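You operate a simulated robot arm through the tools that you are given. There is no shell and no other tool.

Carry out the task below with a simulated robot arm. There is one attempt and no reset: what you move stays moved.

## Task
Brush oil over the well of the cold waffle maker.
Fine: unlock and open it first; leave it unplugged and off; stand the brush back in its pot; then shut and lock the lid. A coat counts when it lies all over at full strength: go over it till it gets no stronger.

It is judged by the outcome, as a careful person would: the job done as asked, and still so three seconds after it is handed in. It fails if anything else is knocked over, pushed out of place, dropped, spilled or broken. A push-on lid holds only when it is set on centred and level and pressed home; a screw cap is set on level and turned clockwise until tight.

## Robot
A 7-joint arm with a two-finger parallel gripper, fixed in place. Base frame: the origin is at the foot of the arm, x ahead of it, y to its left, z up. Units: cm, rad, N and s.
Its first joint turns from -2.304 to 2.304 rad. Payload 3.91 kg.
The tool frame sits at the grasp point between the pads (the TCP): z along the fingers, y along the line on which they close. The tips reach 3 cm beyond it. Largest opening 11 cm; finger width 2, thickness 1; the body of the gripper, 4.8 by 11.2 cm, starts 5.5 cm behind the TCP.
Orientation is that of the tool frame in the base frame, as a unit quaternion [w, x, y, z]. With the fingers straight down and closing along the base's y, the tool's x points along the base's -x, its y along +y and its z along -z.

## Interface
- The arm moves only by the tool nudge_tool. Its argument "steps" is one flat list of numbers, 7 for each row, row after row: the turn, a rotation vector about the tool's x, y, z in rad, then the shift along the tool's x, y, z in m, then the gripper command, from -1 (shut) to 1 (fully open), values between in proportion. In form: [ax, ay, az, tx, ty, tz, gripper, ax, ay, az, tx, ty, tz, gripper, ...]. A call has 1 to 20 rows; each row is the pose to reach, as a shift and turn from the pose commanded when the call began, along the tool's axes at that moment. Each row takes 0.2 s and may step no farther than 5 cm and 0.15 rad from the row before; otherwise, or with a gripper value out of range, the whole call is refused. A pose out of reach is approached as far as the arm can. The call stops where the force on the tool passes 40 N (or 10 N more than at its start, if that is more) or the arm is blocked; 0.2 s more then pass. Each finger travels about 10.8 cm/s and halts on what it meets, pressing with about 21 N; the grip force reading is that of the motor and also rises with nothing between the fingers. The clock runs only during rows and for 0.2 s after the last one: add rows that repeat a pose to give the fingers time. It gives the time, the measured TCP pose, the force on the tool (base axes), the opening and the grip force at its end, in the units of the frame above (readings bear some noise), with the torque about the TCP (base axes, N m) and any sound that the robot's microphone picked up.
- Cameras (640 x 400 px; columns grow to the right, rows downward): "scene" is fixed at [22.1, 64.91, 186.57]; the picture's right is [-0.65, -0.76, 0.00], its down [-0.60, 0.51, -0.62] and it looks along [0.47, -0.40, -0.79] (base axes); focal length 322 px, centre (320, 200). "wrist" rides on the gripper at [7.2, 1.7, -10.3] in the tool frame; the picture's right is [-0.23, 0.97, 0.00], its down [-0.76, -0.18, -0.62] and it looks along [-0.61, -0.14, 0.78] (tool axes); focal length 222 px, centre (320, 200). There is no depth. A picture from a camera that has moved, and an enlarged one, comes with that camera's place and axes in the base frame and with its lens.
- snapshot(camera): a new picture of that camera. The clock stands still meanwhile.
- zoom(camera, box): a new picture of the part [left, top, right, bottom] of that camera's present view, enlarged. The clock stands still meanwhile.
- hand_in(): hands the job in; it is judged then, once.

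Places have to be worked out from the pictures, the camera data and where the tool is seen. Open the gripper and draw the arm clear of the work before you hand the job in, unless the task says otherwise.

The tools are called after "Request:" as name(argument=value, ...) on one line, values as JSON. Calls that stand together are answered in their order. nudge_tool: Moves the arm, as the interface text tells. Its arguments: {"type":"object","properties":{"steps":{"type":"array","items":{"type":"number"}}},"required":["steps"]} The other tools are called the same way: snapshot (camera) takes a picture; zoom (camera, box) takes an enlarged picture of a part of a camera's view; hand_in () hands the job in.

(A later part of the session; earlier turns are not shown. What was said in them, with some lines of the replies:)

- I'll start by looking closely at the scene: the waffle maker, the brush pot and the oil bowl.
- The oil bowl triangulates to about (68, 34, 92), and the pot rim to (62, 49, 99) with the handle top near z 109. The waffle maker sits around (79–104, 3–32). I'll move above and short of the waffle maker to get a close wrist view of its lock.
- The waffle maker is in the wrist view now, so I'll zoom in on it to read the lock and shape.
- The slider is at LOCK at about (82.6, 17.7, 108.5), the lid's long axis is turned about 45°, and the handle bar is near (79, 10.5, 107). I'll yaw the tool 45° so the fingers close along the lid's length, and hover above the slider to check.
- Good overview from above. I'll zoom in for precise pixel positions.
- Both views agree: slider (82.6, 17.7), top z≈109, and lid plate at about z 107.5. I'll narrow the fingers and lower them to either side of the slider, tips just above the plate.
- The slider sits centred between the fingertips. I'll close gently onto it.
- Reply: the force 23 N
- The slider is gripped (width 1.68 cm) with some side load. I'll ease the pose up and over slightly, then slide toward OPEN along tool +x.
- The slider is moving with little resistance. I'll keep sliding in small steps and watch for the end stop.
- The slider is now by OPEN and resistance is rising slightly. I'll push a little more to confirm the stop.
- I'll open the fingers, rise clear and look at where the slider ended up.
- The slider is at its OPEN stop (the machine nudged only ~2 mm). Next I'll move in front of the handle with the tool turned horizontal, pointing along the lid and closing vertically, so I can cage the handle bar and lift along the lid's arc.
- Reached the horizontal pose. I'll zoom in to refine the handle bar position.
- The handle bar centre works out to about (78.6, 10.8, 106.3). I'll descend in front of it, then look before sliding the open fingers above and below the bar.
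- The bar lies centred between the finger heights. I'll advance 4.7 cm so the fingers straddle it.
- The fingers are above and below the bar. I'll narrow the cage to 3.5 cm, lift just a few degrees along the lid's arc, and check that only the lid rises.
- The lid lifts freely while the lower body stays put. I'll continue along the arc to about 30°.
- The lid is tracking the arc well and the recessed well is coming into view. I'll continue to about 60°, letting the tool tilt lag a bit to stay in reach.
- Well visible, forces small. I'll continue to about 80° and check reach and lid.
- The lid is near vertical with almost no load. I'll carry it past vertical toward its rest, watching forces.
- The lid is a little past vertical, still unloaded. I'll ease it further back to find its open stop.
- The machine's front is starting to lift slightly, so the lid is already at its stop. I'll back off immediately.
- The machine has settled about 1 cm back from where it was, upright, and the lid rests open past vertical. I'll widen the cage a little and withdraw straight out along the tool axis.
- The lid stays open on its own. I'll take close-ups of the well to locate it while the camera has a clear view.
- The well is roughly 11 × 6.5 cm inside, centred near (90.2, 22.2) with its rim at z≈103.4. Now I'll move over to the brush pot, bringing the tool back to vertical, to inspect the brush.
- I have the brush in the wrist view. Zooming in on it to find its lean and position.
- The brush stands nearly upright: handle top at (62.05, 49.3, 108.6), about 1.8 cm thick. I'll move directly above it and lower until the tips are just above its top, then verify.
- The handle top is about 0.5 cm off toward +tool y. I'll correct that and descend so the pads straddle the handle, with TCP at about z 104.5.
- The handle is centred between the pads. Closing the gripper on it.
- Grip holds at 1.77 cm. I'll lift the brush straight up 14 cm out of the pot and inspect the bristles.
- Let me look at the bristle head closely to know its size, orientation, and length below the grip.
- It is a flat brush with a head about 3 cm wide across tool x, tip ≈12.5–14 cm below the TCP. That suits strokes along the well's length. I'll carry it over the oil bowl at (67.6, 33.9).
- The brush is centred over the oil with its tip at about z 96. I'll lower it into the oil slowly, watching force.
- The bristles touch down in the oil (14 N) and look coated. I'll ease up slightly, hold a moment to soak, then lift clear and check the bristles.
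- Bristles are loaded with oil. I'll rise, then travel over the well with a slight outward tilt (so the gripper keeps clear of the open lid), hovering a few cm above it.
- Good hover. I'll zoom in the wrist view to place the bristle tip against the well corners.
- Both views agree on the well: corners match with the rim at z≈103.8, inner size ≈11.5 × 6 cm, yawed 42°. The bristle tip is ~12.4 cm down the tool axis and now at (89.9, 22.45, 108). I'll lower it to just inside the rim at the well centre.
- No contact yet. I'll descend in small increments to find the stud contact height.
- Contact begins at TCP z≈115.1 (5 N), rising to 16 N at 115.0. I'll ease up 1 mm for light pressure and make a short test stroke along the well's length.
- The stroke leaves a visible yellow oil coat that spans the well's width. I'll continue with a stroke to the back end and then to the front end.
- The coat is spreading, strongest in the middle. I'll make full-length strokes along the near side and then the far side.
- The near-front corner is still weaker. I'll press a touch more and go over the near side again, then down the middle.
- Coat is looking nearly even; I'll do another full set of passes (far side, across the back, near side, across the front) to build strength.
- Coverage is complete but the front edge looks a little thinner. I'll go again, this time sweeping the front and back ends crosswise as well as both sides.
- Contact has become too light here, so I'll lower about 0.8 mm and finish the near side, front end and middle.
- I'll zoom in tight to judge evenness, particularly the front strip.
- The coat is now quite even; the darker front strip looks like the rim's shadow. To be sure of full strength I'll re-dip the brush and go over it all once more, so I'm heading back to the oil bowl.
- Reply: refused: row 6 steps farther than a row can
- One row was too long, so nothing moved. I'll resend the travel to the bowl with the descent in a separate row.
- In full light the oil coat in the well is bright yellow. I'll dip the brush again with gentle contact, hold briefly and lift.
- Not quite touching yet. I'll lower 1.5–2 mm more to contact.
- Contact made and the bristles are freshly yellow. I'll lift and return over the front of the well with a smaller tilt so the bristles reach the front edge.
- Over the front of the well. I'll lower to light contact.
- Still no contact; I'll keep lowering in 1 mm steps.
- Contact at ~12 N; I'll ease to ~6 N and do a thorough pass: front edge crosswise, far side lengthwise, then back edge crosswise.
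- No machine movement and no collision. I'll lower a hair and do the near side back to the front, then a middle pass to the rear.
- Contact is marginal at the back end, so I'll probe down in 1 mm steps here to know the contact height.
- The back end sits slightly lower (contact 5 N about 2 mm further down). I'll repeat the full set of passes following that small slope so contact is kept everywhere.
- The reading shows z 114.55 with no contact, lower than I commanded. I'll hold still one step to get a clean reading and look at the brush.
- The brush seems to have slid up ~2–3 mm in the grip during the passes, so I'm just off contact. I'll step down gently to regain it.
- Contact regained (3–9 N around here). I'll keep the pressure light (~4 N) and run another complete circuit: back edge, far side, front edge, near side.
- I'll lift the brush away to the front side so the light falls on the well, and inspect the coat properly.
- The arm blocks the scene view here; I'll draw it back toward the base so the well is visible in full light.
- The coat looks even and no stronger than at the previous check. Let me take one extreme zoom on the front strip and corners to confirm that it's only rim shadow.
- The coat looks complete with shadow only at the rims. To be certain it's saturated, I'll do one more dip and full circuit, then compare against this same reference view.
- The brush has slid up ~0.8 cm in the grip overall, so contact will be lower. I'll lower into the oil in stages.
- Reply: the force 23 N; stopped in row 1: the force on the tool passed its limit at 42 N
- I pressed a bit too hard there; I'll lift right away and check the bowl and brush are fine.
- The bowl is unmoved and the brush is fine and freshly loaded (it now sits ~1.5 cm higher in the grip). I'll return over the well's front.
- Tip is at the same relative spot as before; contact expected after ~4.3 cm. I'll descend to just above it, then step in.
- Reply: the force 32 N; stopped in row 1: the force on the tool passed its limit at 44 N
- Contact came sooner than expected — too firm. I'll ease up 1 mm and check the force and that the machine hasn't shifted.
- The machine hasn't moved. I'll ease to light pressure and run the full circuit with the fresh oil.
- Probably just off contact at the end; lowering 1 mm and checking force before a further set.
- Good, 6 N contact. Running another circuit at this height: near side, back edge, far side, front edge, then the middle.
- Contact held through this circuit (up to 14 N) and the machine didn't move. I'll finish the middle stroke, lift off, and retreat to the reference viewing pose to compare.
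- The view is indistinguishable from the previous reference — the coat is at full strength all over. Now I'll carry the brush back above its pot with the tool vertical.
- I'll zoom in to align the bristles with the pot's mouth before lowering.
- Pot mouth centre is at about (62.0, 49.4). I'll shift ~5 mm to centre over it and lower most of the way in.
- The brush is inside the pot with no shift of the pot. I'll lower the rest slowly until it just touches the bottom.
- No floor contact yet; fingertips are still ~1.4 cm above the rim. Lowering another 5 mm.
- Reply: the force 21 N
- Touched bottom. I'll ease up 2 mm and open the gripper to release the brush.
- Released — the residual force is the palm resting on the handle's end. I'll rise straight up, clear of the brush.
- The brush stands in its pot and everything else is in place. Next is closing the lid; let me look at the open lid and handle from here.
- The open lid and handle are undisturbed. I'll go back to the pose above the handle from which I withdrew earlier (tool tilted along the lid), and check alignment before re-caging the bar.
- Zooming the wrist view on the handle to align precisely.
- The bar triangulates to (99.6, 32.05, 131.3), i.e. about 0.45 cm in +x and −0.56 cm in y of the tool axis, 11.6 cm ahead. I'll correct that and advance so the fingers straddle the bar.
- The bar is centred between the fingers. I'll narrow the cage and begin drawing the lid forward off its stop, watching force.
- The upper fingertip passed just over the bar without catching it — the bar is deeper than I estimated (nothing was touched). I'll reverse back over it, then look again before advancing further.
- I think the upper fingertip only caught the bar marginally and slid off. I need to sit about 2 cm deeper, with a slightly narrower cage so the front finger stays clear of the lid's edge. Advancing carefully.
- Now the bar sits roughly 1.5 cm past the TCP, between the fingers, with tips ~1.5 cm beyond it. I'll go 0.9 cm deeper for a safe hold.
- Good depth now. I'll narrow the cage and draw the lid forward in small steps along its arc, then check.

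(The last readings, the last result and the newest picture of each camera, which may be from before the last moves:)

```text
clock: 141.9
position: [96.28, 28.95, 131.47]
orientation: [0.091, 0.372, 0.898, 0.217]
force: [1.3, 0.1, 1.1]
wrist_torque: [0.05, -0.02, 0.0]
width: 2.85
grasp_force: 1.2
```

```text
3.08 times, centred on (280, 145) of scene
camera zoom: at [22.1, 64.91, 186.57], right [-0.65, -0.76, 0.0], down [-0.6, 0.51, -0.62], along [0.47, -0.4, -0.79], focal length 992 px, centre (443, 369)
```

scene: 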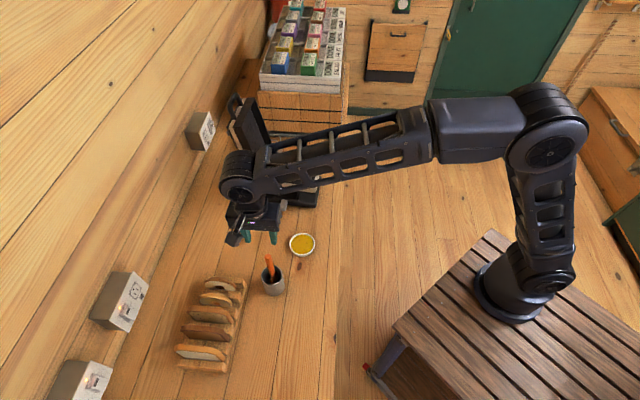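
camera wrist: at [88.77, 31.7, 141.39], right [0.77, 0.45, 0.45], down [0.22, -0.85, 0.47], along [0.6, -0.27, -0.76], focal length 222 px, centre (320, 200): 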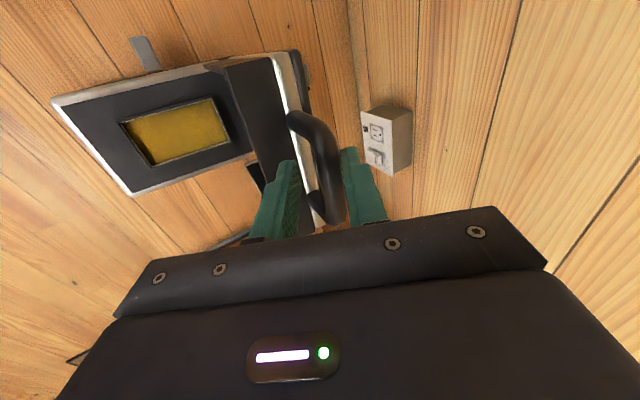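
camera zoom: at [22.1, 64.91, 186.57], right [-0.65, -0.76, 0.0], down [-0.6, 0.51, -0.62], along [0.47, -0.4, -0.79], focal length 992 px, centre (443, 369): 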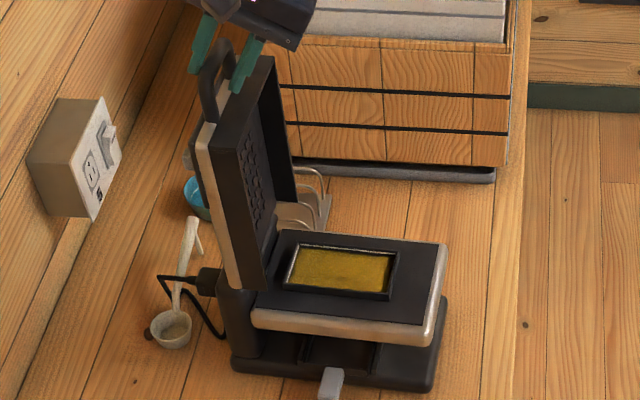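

The lid is following. I'll continue along the arc to about 62°, where it will come to rest on the lower finger.

Request:
nudge_tool(steps=[-0.0183, 0, 0, 0.0005, -0.0103, -0.0047, -0.5, -0.0367, 0, 0, 0.001, -0.0205, -0.009, -0.5, -0.055, 0, 0, 0.0015, -0.0313, -0.0126, -0.5, -0.0733, 0, 0, 0.002, -0.0419, -0.016, -0.5, -0.0917, 0, 0, 0.0025, -0.0528, -0.0188, -0.5, -0.11, 0, 0, 0.003, -0.0637, -0.0212, -0.5, -0.1283, 0, 0, 0.0035, -0.0749, -0.0231, -0.5, -0.1466, 0, 0, 0.004, -0.086, -0.0245, -0.5, -0.165, 0, 0, 0.0044, -0.0973, -0.0254, -0.5, -0.1833, 0, 0, 0.0049, -0.1085, -0.0258, -0.5])

Request:
snapshot(camera="wrist")

Request:
zoom(camera="scene", box=[200, 80, 360, 210])

```text
clock: 144.1
position: [88.16, 21.7, 128.67]
orientation: [0.126, 0.361, 0.875, 0.298]
force: [-1.2, 0.3, 0.0]
wrist_torque: [0.02, 0.01, 0.03]
width: 2.76
grasp_force: 0.1
```

```text
taken
camera wrist: at [79.44, 23.18, 137.86], right [0.7, 0.39, 0.6], down [0.17, -0.91, 0.39], along [0.69, -0.17, -0.7], focal length 222 px, centre (320, 200)
```

wrist: 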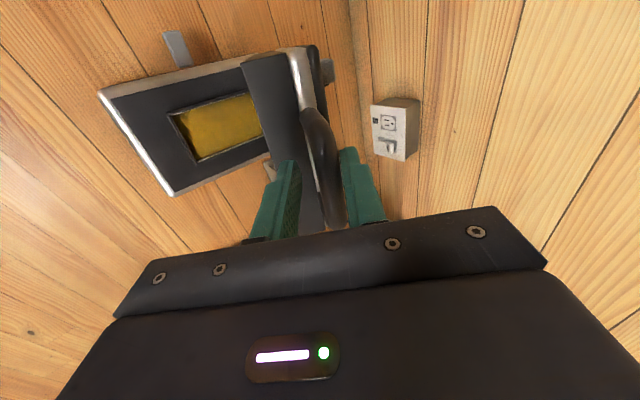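

```text
3.08 times, centred on (280, 145) of scene
camera zoom: at [22.1, 64.91, 186.57], right [-0.65, -0.76, 0.0], down [-0.6, 0.51, -0.62], along [0.47, -0.4, -0.79], focal length 992 px, centre (443, 369)
```

zoom: 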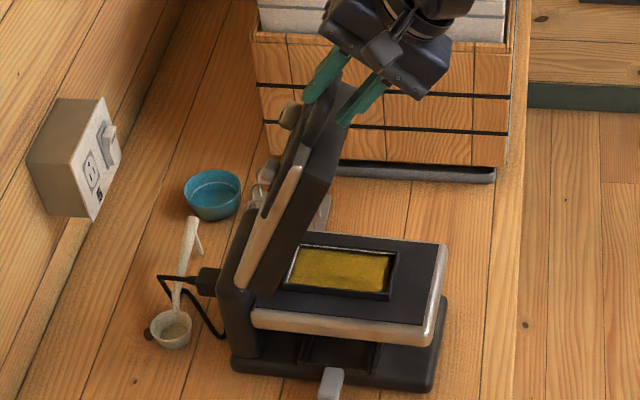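

Lid is at about 62° and controlled. I'll continue down to about 27°.

Request:
nudge_tool(steps=[-0.0183, 0, 0, 0.0005, -0.0111, -0.002, -0.5, -0.0367, 0, 0, 0.0009, -0.0222, -0.0036, -0.5, -0.055, 0, 0, 0.0013, -0.0333, -0.0045, -0.5, -0.0733, 0, 0, 0.0017, -0.0445, -0.0051, -0.5, -0.0917, 0, 0, 0.0021, -0.0558, -0.0051, -0.5, -0.11, 0, 0, 0.0025, -0.0671, -0.0047, -0.5, -0.143, 0, 0, 0.0029, -0.0784, -0.0037, -0.5, -0.1763, 0, 0, 0.0033, -0.0896, -0.0024, -0.5, -0.22, 0, 0, 0.0036, -0.1008, -0.0003, -0.5, -0.2635, 0, 0, 0.0039, -0.112, 0.002, -0.5, -0.3072, 0, 0, 0.0042, -0.123, 0.005, -0.5, -0.3508, 0, 0, 0.0045, -0.1339, 0.0083, -0.5, -0.3945, 0, 0, 0.0048, -0.1446, 0.0123, -0.5, -0.4381, 0, 0, 0.0051, -0.1552, 0.0166, -0.5])

Request:
snapshot(camera="wrist")

Request:
zoom(camera="scene", box=[220, 110, 380, 210])

```text
clock: 147.1
position: [80.06, 14.19, 117.82]
orientation: [0.201, 0.325, 0.788, 0.482]
force: [0.6, 0.7, -0.6]
wrist_torque: [-0.02, -0.03, 0.0]
width: 2.77
grasp_force: 0.1
```

```text
taken
camera wrist: at [68.83, 13.15, 124.01], right [0.47, 0.15, 0.87], down [0.09, -0.99, 0.13], along [0.88, 0.02, -0.48], focal length 222 px, centre (320, 200)
```

wrist: 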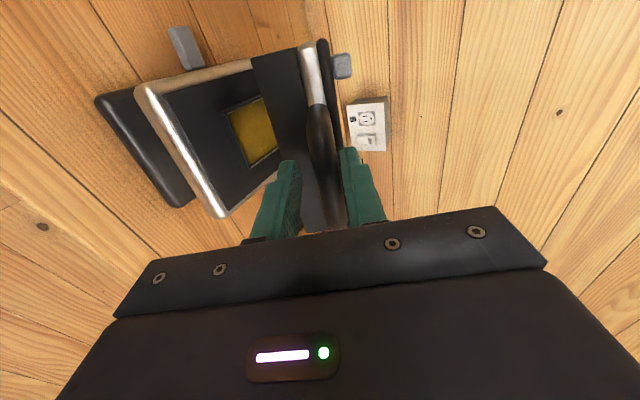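

```text
4.00 times, centred on (300, 160) of scene
camera zoom: at [22.1, 64.91, 186.57], right [-0.65, -0.76, 0.0], down [-0.6, 0.51, -0.62], along [0.47, -0.4, -0.79], focal length 1289 px, centre (400, 360)
```

zoom: 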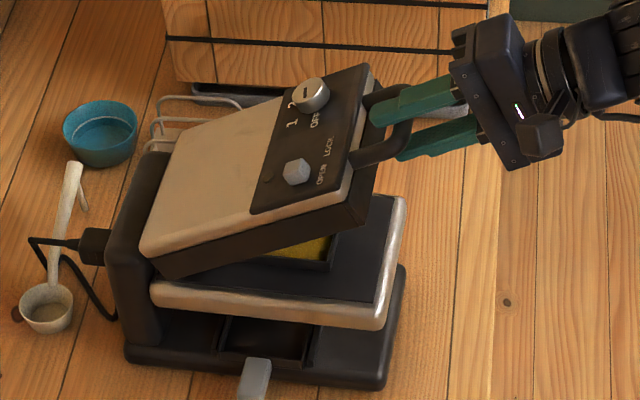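

Going well. Continuing down to nearly closed (≈2°).

Request:
nudge_tool(steps=[-0.0436, 0, 0, 0.0002, -0.0115, 0.0, -0.5, -0.0873, 0, 0, 0.0005, -0.0228, 0.0002, -0.5, -0.131, 0, 0, 0.0007, -0.0342, 0.0012, -0.5, -0.1745, 0, 0, 0.0008, -0.0454, 0.0027, -0.5, -0.218, 0, 0, 0.001, -0.0568, 0.0046, -0.5, -0.2618, 0, 0, 0.0011, -0.068, 0.007, -0.5, -0.3055, 0, 0, 0.0012, -0.079, 0.0098, -0.5, -0.349, 0, 0, 0.0013, -0.0899, 0.0131, -0.5, -0.3925, 0, 0, 0.0014, -0.1006, 0.017, -0.5, -0.4363, 0, 0, 0.0014, -0.1112, 0.0213, -0.5])

Request:
snapshot(camera="wrist")

Request:
zoom(camera="scene", box=[220, 110, 380, 210])

```text
clock: 149.3
position: [77.79, 11.75, 107.04]
orientation: [0.266, 0.274, 0.665, 0.642]
force: [-0.2, 0.8, -0.4]
wrist_torque: [-0.01, -0.03, 0.02]
width: 2.74
grasp_force: 0.1
```

```text
taken
camera wrist: at [65.28, 9.53, 109.07], right [0.18, -0.13, 0.97], down [0.1, -0.98, -0.15], along [0.98, 0.12, -0.17], focal length 222 px, centre (320, 200)
```

wrist: 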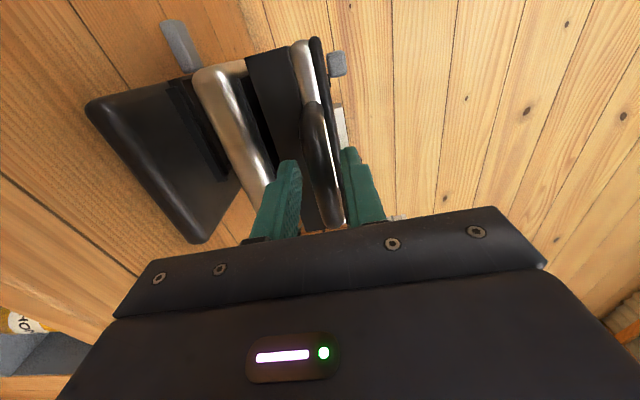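

```text
4.00 times, centred on (300, 160) of scene
camera zoom: at [22.1, 64.91, 186.57], right [-0.65, -0.76, 0.0], down [-0.6, 0.51, -0.62], along [0.47, -0.4, -0.79], focal length 1289 px, centre (400, 360)
```

zoom: 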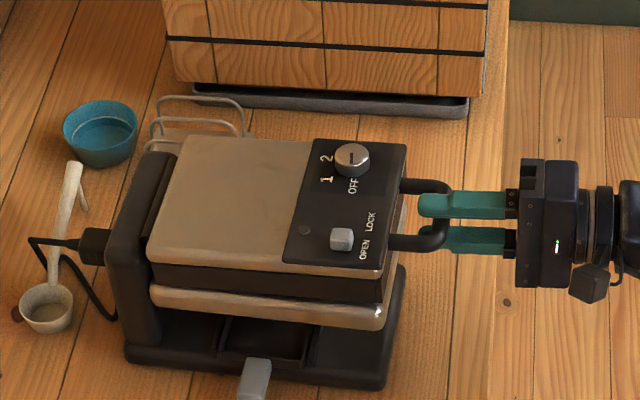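

Only a small gap left. I'll lower further so the upper finger presses the handle down until the lid seats.

Request:
nudge_tool(steps=[-0.0175, 0, 0, 0, -0.005, 0, -0.5, -0.035, 0, 0, 0, -0.01, 0, -0.5, -0.035, 0, 0, 0, -0.014, 0, -0.5])

Request:
snapshot(camera="wrist")

Request:
zoom(camera="scene", box=[220, 110, 380, 210])

```text
clock: 150.1
position: [77.85, 11.96, 105.68]
orientation: [0.271, 0.269, 0.654, 0.653]
force: [-0.1, -0.1, -0.5]
wrist_torque: [-0.04, -0.02, -0.01]
width: 2.71
grasp_force: 0.1
```

```text
taken
camera wrist: at [65.22, 9.57, 107.3], right [0.16, -0.16, 0.97], down [0.1, -0.98, -0.18], along [0.98, 0.13, -0.14], focal length 222 px, centre (320, 200)
```

wrist: 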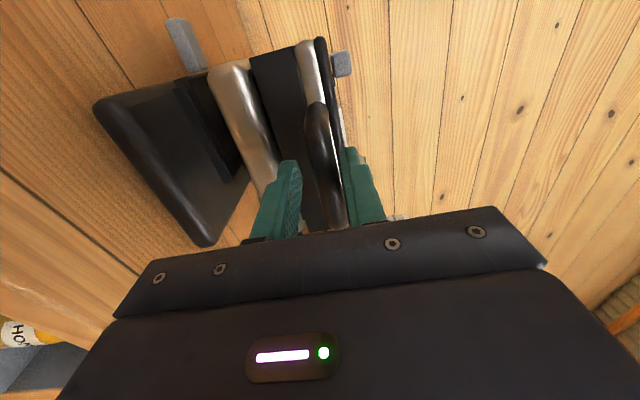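

```text
4.00 times, centred on (300, 160) of scene
camera zoom: at [22.1, 64.91, 186.57], right [-0.65, -0.76, 0.0], down [-0.6, 0.51, -0.62], along [0.47, -0.4, -0.79], focal length 1289 px, centre (400, 360)
```

zoom: 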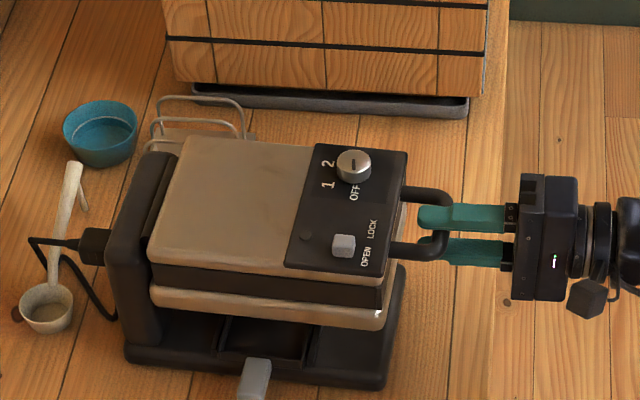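

The lid looks shut. I'll press down slightly more to confirm it is seated (force should rise).

Request:
nudge_tool(steps=[0, 0, 0, 0, -0.002, 0, -0.5, 0, 0, 0, 0, -0.004, 0, -0.5])

```text
clock: 150.7
position: [77.92, 11.94, 105.24]
orientation: [0.272, 0.269, 0.653, 0.653]
force: [2.5, 0.4, 7.0]
wrist_torque: [0.03, 0.06, -0.02]
width: 3.06
grasp_force: 3.5
```

Lid is seated (7 N resistance). I'll relieve, open the fingers a little and back straight out.

Request:
nudge_tool(steps=[0, 0, 0, 0, 0.005, 0, -0.2, 0, 0, 0, 0, 0.005, 0, -0.1, 0, 0, 0, 0, 0.005, -0.03, -0.1, 0, 0, 0, 0, 0.005, -0.07, -0.1, 0, 0, 0, 0, 0.005, -0.1, -0.1, 0, 0, 0, 0, 0.005, -0.1, -0.1])

Request:
zoom(camera="scene", box=[230, 130, 350, 205])

Request:
snapshot(camera="wrist")

```text
clock: 152.1
position: [70.62, 4.72, 105.8]
orientation: [0.272, 0.269, 0.654, 0.653]
force: [0.2, -0.2, -0.4]
wrist_torque: [0.0, -0.01, 0.0]
width: 4.94
grasp_force: 0.0
```

```text
5.33 times, centred on (290, 168) of scene
camera zoom: at [22.1, 64.91, 186.57], right [-0.65, -0.76, 0.0], down [-0.6, 0.51, -0.62], along [0.47, -0.4, -0.79], focal length 1719 px, centre (480, 373)
```

zoom: 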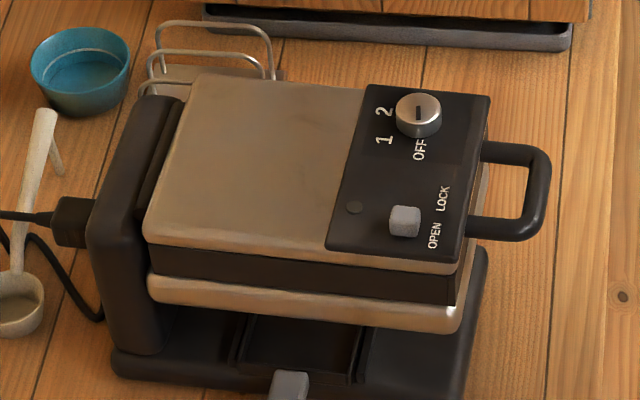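

```text
taken
camera wrist: at [58.06, 2.37, 107.45], right [0.16, -0.16, 0.97], down [0.1, -0.98, -0.18], along [0.98, 0.13, -0.14], focal length 222 px, centre (320, 200)
```

wrist: 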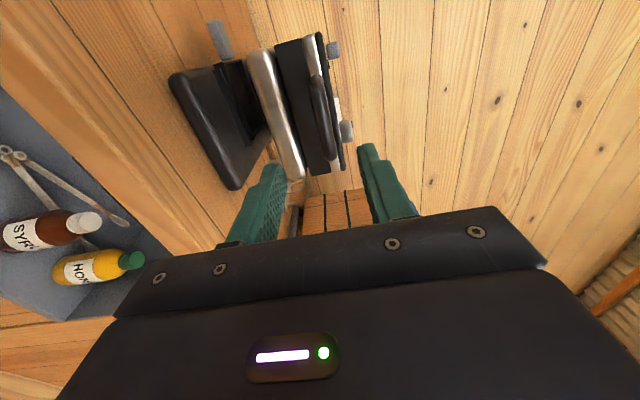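

The lid is shut flush and the slider is still at OPEN at about (80.8, 21.0). I'll rise, return the tool to vertical and hover above the slider to lock it.

Request:
nudge_tool(steps=[0, 0, 0, 0, 0.045, 0, -0.1, 0, 0, 0, 0, 0.09, 0, -0.1, 0, 0, 0, 0, 0.135, 0, -0.1, 0.1, 0, 0, 0, 0.162, 0, -0.1, 0.247, 0, 0, 0.004, 0.162, 0.017, -0.15, 0.394, 0, 0, 0.008, 0.162, 0.034, -0.15, 0.541, 0, 0, 0.012, 0.162, 0.051, -0.15, 0.688, 0, 0, 0.016, 0.162, 0.068, -0.15, 0.835, 0, 0, 0.02, 0.162, 0.085, -0.15, 0.982, 0, 0, 0.024, 0.162, 0.102, -0.15, 1.129, 0, 0, 0.028, 0.162, 0.119, -0.15, 1.276, 0, 0, 0.032, 0.162, 0.136, -0.15, 1.423, 0, 0, 0.036, 0.162, 0.153, -0.15, 1.5708, 0, 0, 0.04, 0.162, 0.17, -0.15, 1.5708, 0, 0, 0.0431, 0.162, 0.187, -0.15, 1.5708, 0, 0, 0.0431, 0.162, 0.187, -0.15])

Request:
snapshot(camera="wrist")

Request:
zoom(camera="scene", box=[230, 110, 350, 205])

```text
clock: 155.5
position: [80.82, 21.22, 121.84]
orientation: [0.001, 0.382, 0.924, -0.002]
force: [0.7, 0.1, -0.3]
wrist_torque: [0.01, 0.0, -0.02]
width: 4.67
grasp_force: 0.1
```

```text
taken
camera wrist: at [76.74, 27.43, 132.14], right [0.85, 0.53, 0.0], down [0.41, -0.66, 0.63], along [0.33, -0.53, -0.78], focal length 222 px, centre (320, 200)
```

wrist: 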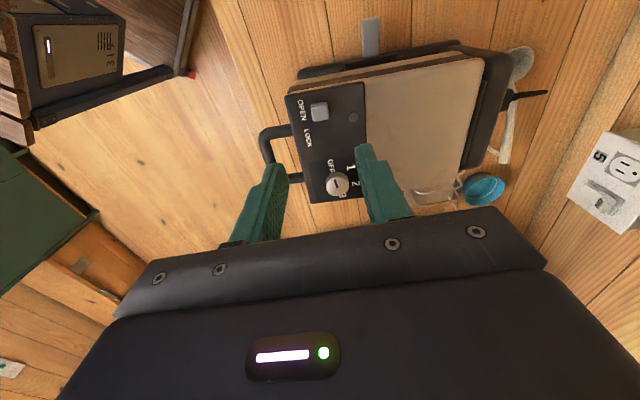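

```text
4.21 times, centred on (290, 158) of scene
camera zoom: at [22.1, 64.91, 186.57], right [-0.65, -0.76, 0.0], down [-0.6, 0.51, -0.62], along [0.47, -0.4, -0.79], focal length 1357 px, centre (446, 379)
```

zoom: 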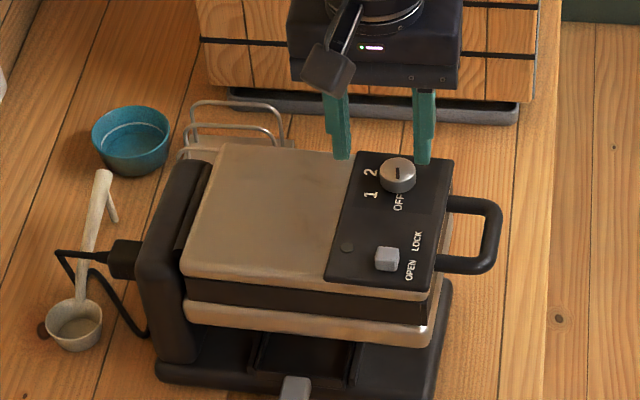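

The slider is almost directly below the TCP and the machine is yawed ~42.4°. I'll trim the yaw by 2.6° and lower the open fingers around the slider.

Request:
nudge_tool(steps=[0, 0, 0.045, 0.0015, 0, 0.03, -0.15, 0, 0, 0.045, 0.0015, 0, 0.07, -0.15, 0, 0, 0.045, 0.0015, 0, 0.095, -0.15, 0, 0, 0.045, 0.0015, 0, 0.106, -0.15, 0, 0, 0.045, 0.0015, 0, 0.106, -0.15])

Request:
snapshot(camera="wrist")

Request:
zoom(camera="scene", box=[260, 125, 350, 195])

```text
clock: 156.7
position: [80.78, 21.22, 111.33]
orientation: [0.002, 0.403, 0.915, -0.001]
force: [0.3, 0.2, -0.4]
wrist_torque: [0.03, 0.02, 0.02]
width: 4.71
grasp_force: 0.1
```

```text
taken
camera wrist: at [77.0, 27.63, 121.61], right [0.87, 0.49, 0.0], down [0.38, -0.68, 0.63], along [0.31, -0.54, -0.78], focal length 222 px, centre (320, 200)
```

wrist: 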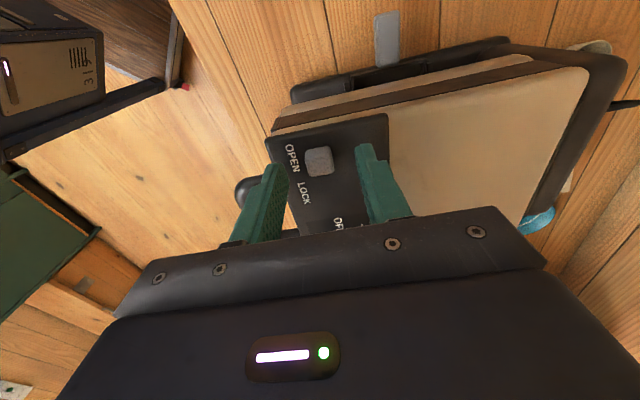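

```text
5.71 times, centred on (305, 160) of scene
camera zoom: at [22.1, 64.91, 186.57], right [-0.65, -0.76, 0.0], down [-0.6, 0.51, -0.62], along [0.47, -0.4, -0.79], focal length 1842 px, centre (406, 429)
```

zoom: 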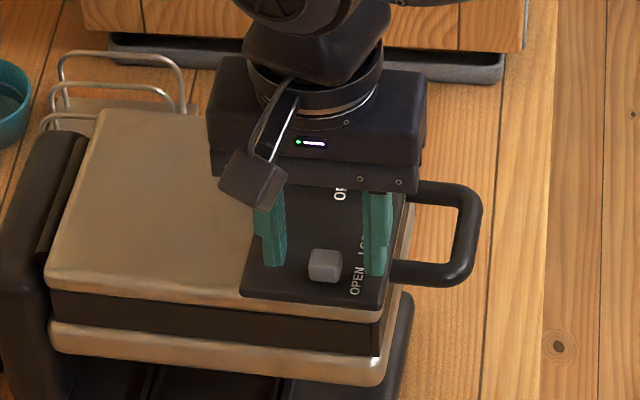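

Slider is centred between the tips. Lowering slightly and closing on it.

Request:
nudge_tool(steps=[0, 0, 0, 0, 0, 0.002, -0.15, 0, 0, 0, 0, 0, 0.002, -1, 0, 0, 0, 0, 0, 0.002, -1, 0, 0, 0, 0, 0, 0.002, -1])

Request:
zoom(camera="scene", box=[260, 125, 350, 195])

```text
clock: 157.7
position: [80.8, 21.26, 111.06]
orientation: [0.001, 0.403, 0.915, -0.001]
force: [5.5, 5.0, 0.5]
wrist_torque: [0.09, -0.19, -0.17]
width: 1.65
grasp_force: 21.1
```

```text
5.71 times, centred on (305, 160) of scene
camera zoom: at [22.1, 64.91, 186.57], right [-0.65, -0.76, 0.0], down [-0.6, 0.51, -0.62], along [0.47, -0.4, -0.79], focal length 1842 px, centre (406, 429)
```

zoom: 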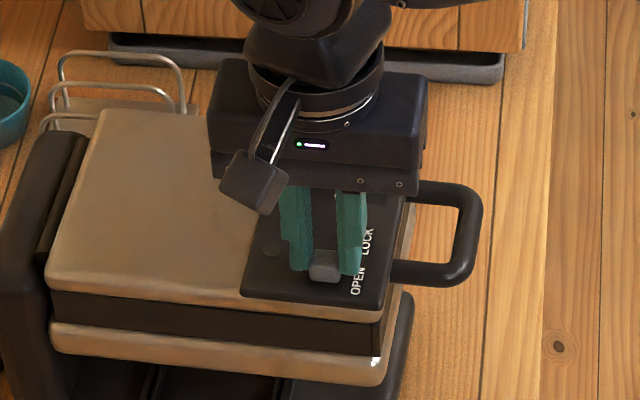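

Gripped. Sliding toward LOCK in small steps.

Request:
nudge_tool(steps=[0, 0, 0, -0.005, 0.0003, 0, -1, 0, 0, 0, -0.01, 0.0005, 0, -1, 0, 0, 0, -0.015, 0.0005, 0, -1, 0, 0, 0, -0.02, 0.0005, 0, -1])

Request:
zoom(camera="scene", box=[260, 125, 350, 195])

```text
clock: 158.7
position: [82.2, 19.79, 111.16]
orientation: [0.001, 0.403, 0.915, -0.001]
force: [5.0, 4.3, 7.0]
wrist_torque: [0.13, -0.15, -0.18]
width: 1.68
grasp_force: 20.8
```

```text
5.71 times, centred on (305, 160) of scene
camera zoom: at [22.1, 64.91, 186.57], right [-0.65, -0.76, 0.0], down [-0.6, 0.51, -0.62], along [0.47, -0.4, -0.79], focal length 1842 px, centre (406, 429)
```

zoom: 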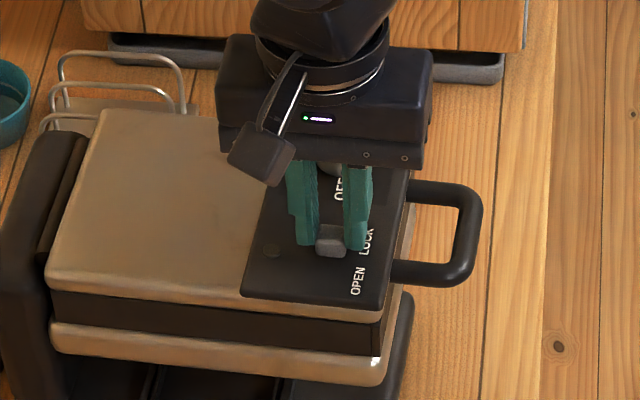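

Slider moved 2 cm and the machine is still. Continuing to the stop in smaller steps.

Request:
nudge_tool(steps=[0, 0, 0, -0.003, 0, 0, -1, 0, 0, 0, -0.006, 0, 0, -1])

Request:
zoom(camera="scene", box=[260, 125, 350, 195])

```text
clock: 159.3
position: [82.49, 19.19, 111.11]
orientation: [0.001, 0.403, 0.915, 0.0]
force: [2.1, 0.8, 15.4]
wrist_torque: [0.07, -0.08, -0.17]
width: 1.69
grasp_force: 21.1
```

```text
5.71 times, centred on (305, 160) of scene
camera zoom: at [22.1, 64.91, 186.57], right [-0.65, -0.76, 0.0], down [-0.6, 0.51, -0.62], along [0.47, -0.4, -0.79], focal length 1842 px, centre (406, 429)
```

zoom: 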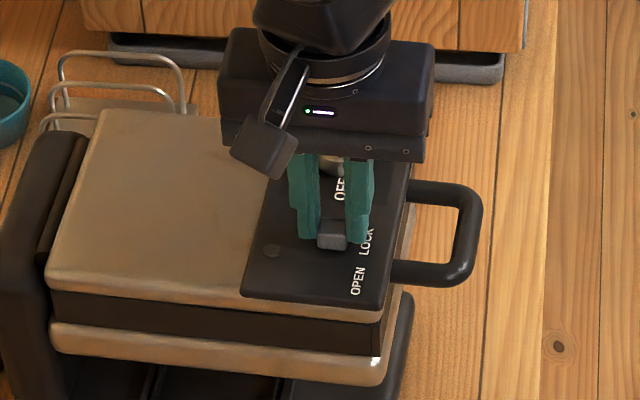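

No stop felt yet, and there's a bit of downward load. I'll raise a hair and slide a few more millimetres.

Request:
nudge_tool(steps=[0, 0, 0, 0, 0, -0.0015, -1, 0, 0, 0, -0.002, 0, -0.0015, -1, 0, 0, 0, -0.004, 0, -0.0015, -1])

Request:
zoom(camera="scene", box=[260, 125, 350, 195])

```text
clock: 160.1
position: [82.86, 18.93, 111.19]
orientation: [0.001, 0.403, 0.915, -0.001]
force: [-6.8, 1.2, -0.9]
wrist_torque: [0.16, 0.34, -0.04]
width: 1.68
grasp_force: 20.6
```

```text
5.71 times, centred on (305, 160) of scene
camera zoom: at [22.1, 64.91, 186.57], right [-0.65, -0.76, 0.0], down [-0.6, 0.51, -0.62], along [0.47, -0.4, -0.79], focal length 1842 px, centre (406, 429)
```

zoom: 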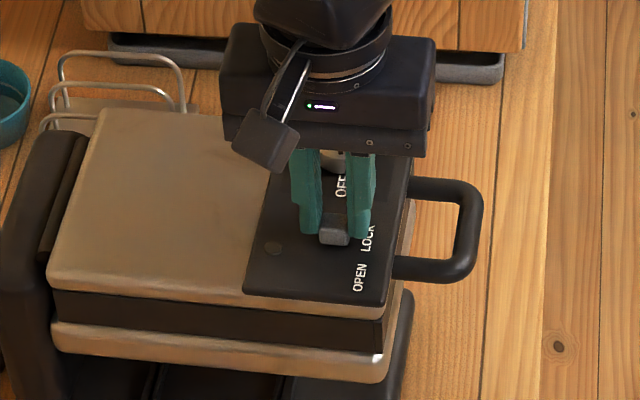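

The slider has hit its LOCK stop (machine just began to nudge). I'll relax the push slightly, release and rise to inspect.

Request:
nudge_tool(steps=[0, 0, 0, 0.001, 0, 0, -1, 0, 0, 0, 0.001, 0, 0, -0.5, 0, 0, 0, 0.001, 0, 0, -0.2, 0, 0, 0, 0.001, 0, -0.02, -0.15, 0, 0, 0, 0.001, 0, -0.06, -0.15, 0, 0, 0, 0.001, 0, -0.1, -0.15, 0, 0, 0, 0.001, 0, -0.14, -0.15, 0, 0, 0, 0.001, 0, -0.14, -0.15])

Request:
zoom(camera="wrist", box=[240, 0, 560, 200])

Request:
zoom(camera="scene", box=[230, 130, 350, 205])

```text
clock: 161.9
position: [82.67, 19.08, 125.18]
orientation: [0.001, 0.403, 0.915, -0.001]
force: [0.6, 0.0, 0.4]
wrist_torque: [0.01, 0.01, 0.01]
width: 4.65
grasp_force: 0.1
```

```text
2.00 times, centred on (400, 100) of wrist
camera zoom: at [78.89, 25.45, 135.46], right [0.87, 0.49, 0.0], down [0.38, -0.68, 0.63], along [0.31, -0.55, -0.78], focal length 444 px, centre (160, 400)
```

zoom: 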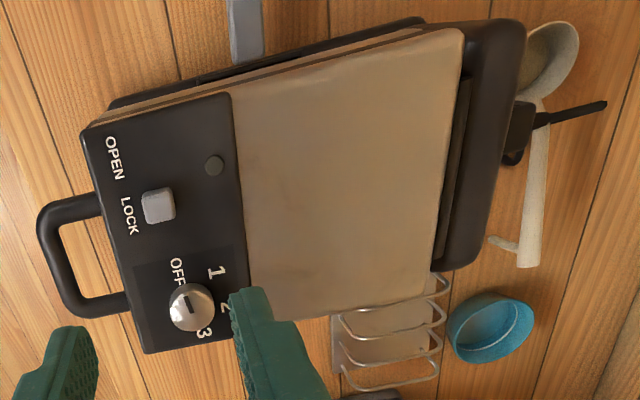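

```text
5.33 times, centred on (290, 168) of scene
camera zoom: at [22.1, 64.91, 186.57], right [-0.65, -0.76, 0.0], down [-0.6, 0.51, -0.62], along [0.47, -0.4, -0.79], focal length 1719 px, centre (480, 373)
```

zoom: 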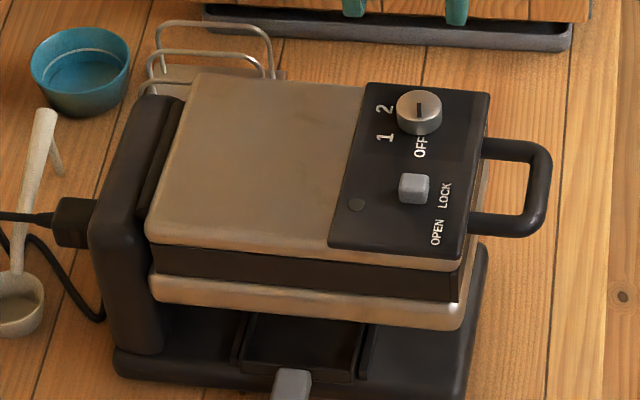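

The slider–label offset now matches the original LOCK position exactly, the dial is still at OFF, and the lid is flush. I'll open the gripper and withdraw the arm back to near its start pose, then do a final check of the scene.

Request:
nudge_tool(steps=[0, 0, 0, 0, 0, -0.04, 0.2, 0, 0, 0, 0.02, -0.028, -0.06, 0.5, 0, 0, 0, 0.044, -0.062, -0.08, 0.8, 0, 0, 0, 0.068, -0.096, -0.1, 1, 0, 0, 0, 0.092, -0.13, -0.12, 1, 0, 0, 0, 0.116, -0.164, -0.14, 1, 0, 0, 0, 0.14, -0.198, -0.16, 1, 0, 0, 0, 0.164, -0.232, -0.18, 1, 0, 0, 0, 0.188, -0.266, -0.19, 1, 0, 0, 0, 0.197, -0.281, -0.19, 1, 0, 0, 0, 0.197, -0.281, -0.19, 1])

Request:
snapshot(camera="scene")

Request:
zoom(camera="scene", box=[210, 120, 350, 220])

Request:
zoom(camera="scene", box=[160, 220, 340, 380])

```text
clock: 164.3
position: [48.59, 14.65, 144.27]
orientation: [0.001, 0.403, 0.915, 0.0]
force: [-0.1, 0.0, -0.1]
wrist_torque: [0.02, 0.02, 0.0]
width: 10.99
grasp_force: 0.1
```

```text
taken
```

scene: 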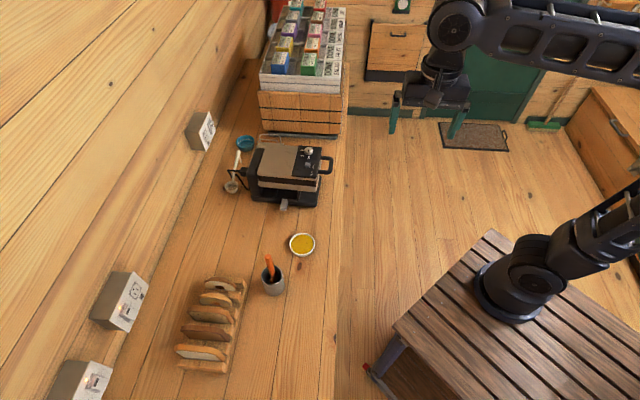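

```text
4.00 times, centred on (280, 170) of scene
camera zoom: at [22.1, 64.91, 186.57], right [-0.65, -0.76, 0.0], down [-0.6, 0.51, -0.62], along [0.47, -0.4, -0.79], focal length 1289 px, centre (480, 320)
```

zoom: 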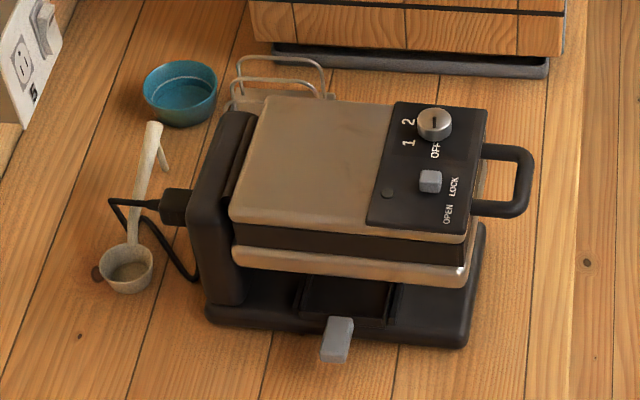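

```text
2.50 times, centred on (250, 300) of scene
camera zoom: at [22.1, 64.91, 186.57], right [-0.65, -0.76, 0.0], down [-0.6, 0.51, -0.62], along [0.47, -0.4, -0.79], focal length 806 px, centre (495, -50)
```

zoom: 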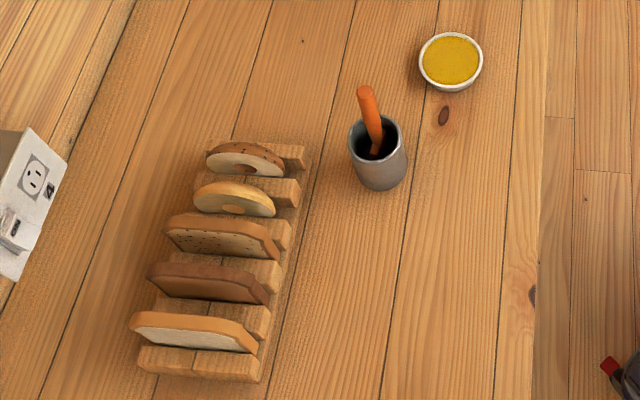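

The lid is shut and the slider is on LOCK. The dial is still at OFF and the cord is unplugged. The brush stands in its pot, the oil bowl and other items are undisturbed, and the arm is clear with the gripper open. I'm handing in the job.

Request:
hand_in()

```text
The job is handed in.
```

I handed the job in: the well is oiled all over, and the waffle maker is shut, locked, unplugged and off.

- **Oiling:** I unlocked and opened the lid and dipped the brush three times. I went over the whole well until the coat looked no stronger between checks. A thin strip by the front rim was in shadow, so I judged that part less clearly.
- **Afterwards:** The brush is standing in its pot and the lid is pressed shut. The slider is back at LOCK and the dial is still at OFF.
- **Moved slightly:** The waffle maker sits about 1 cm from where it started. I pushed the lid against its open stop, and its front lifted a little before settling. I left it there rather than risk another push.
- **Pressed too hard:** The brush pressed harder than intended twice, about 40 N each time, once in the oil bowl and once in the well. Nothing spilled, and neither the bowl nor the machine moved when that happened.

Nothing else on the counter looks disturbed. The arm is drawn back with the gripper open.
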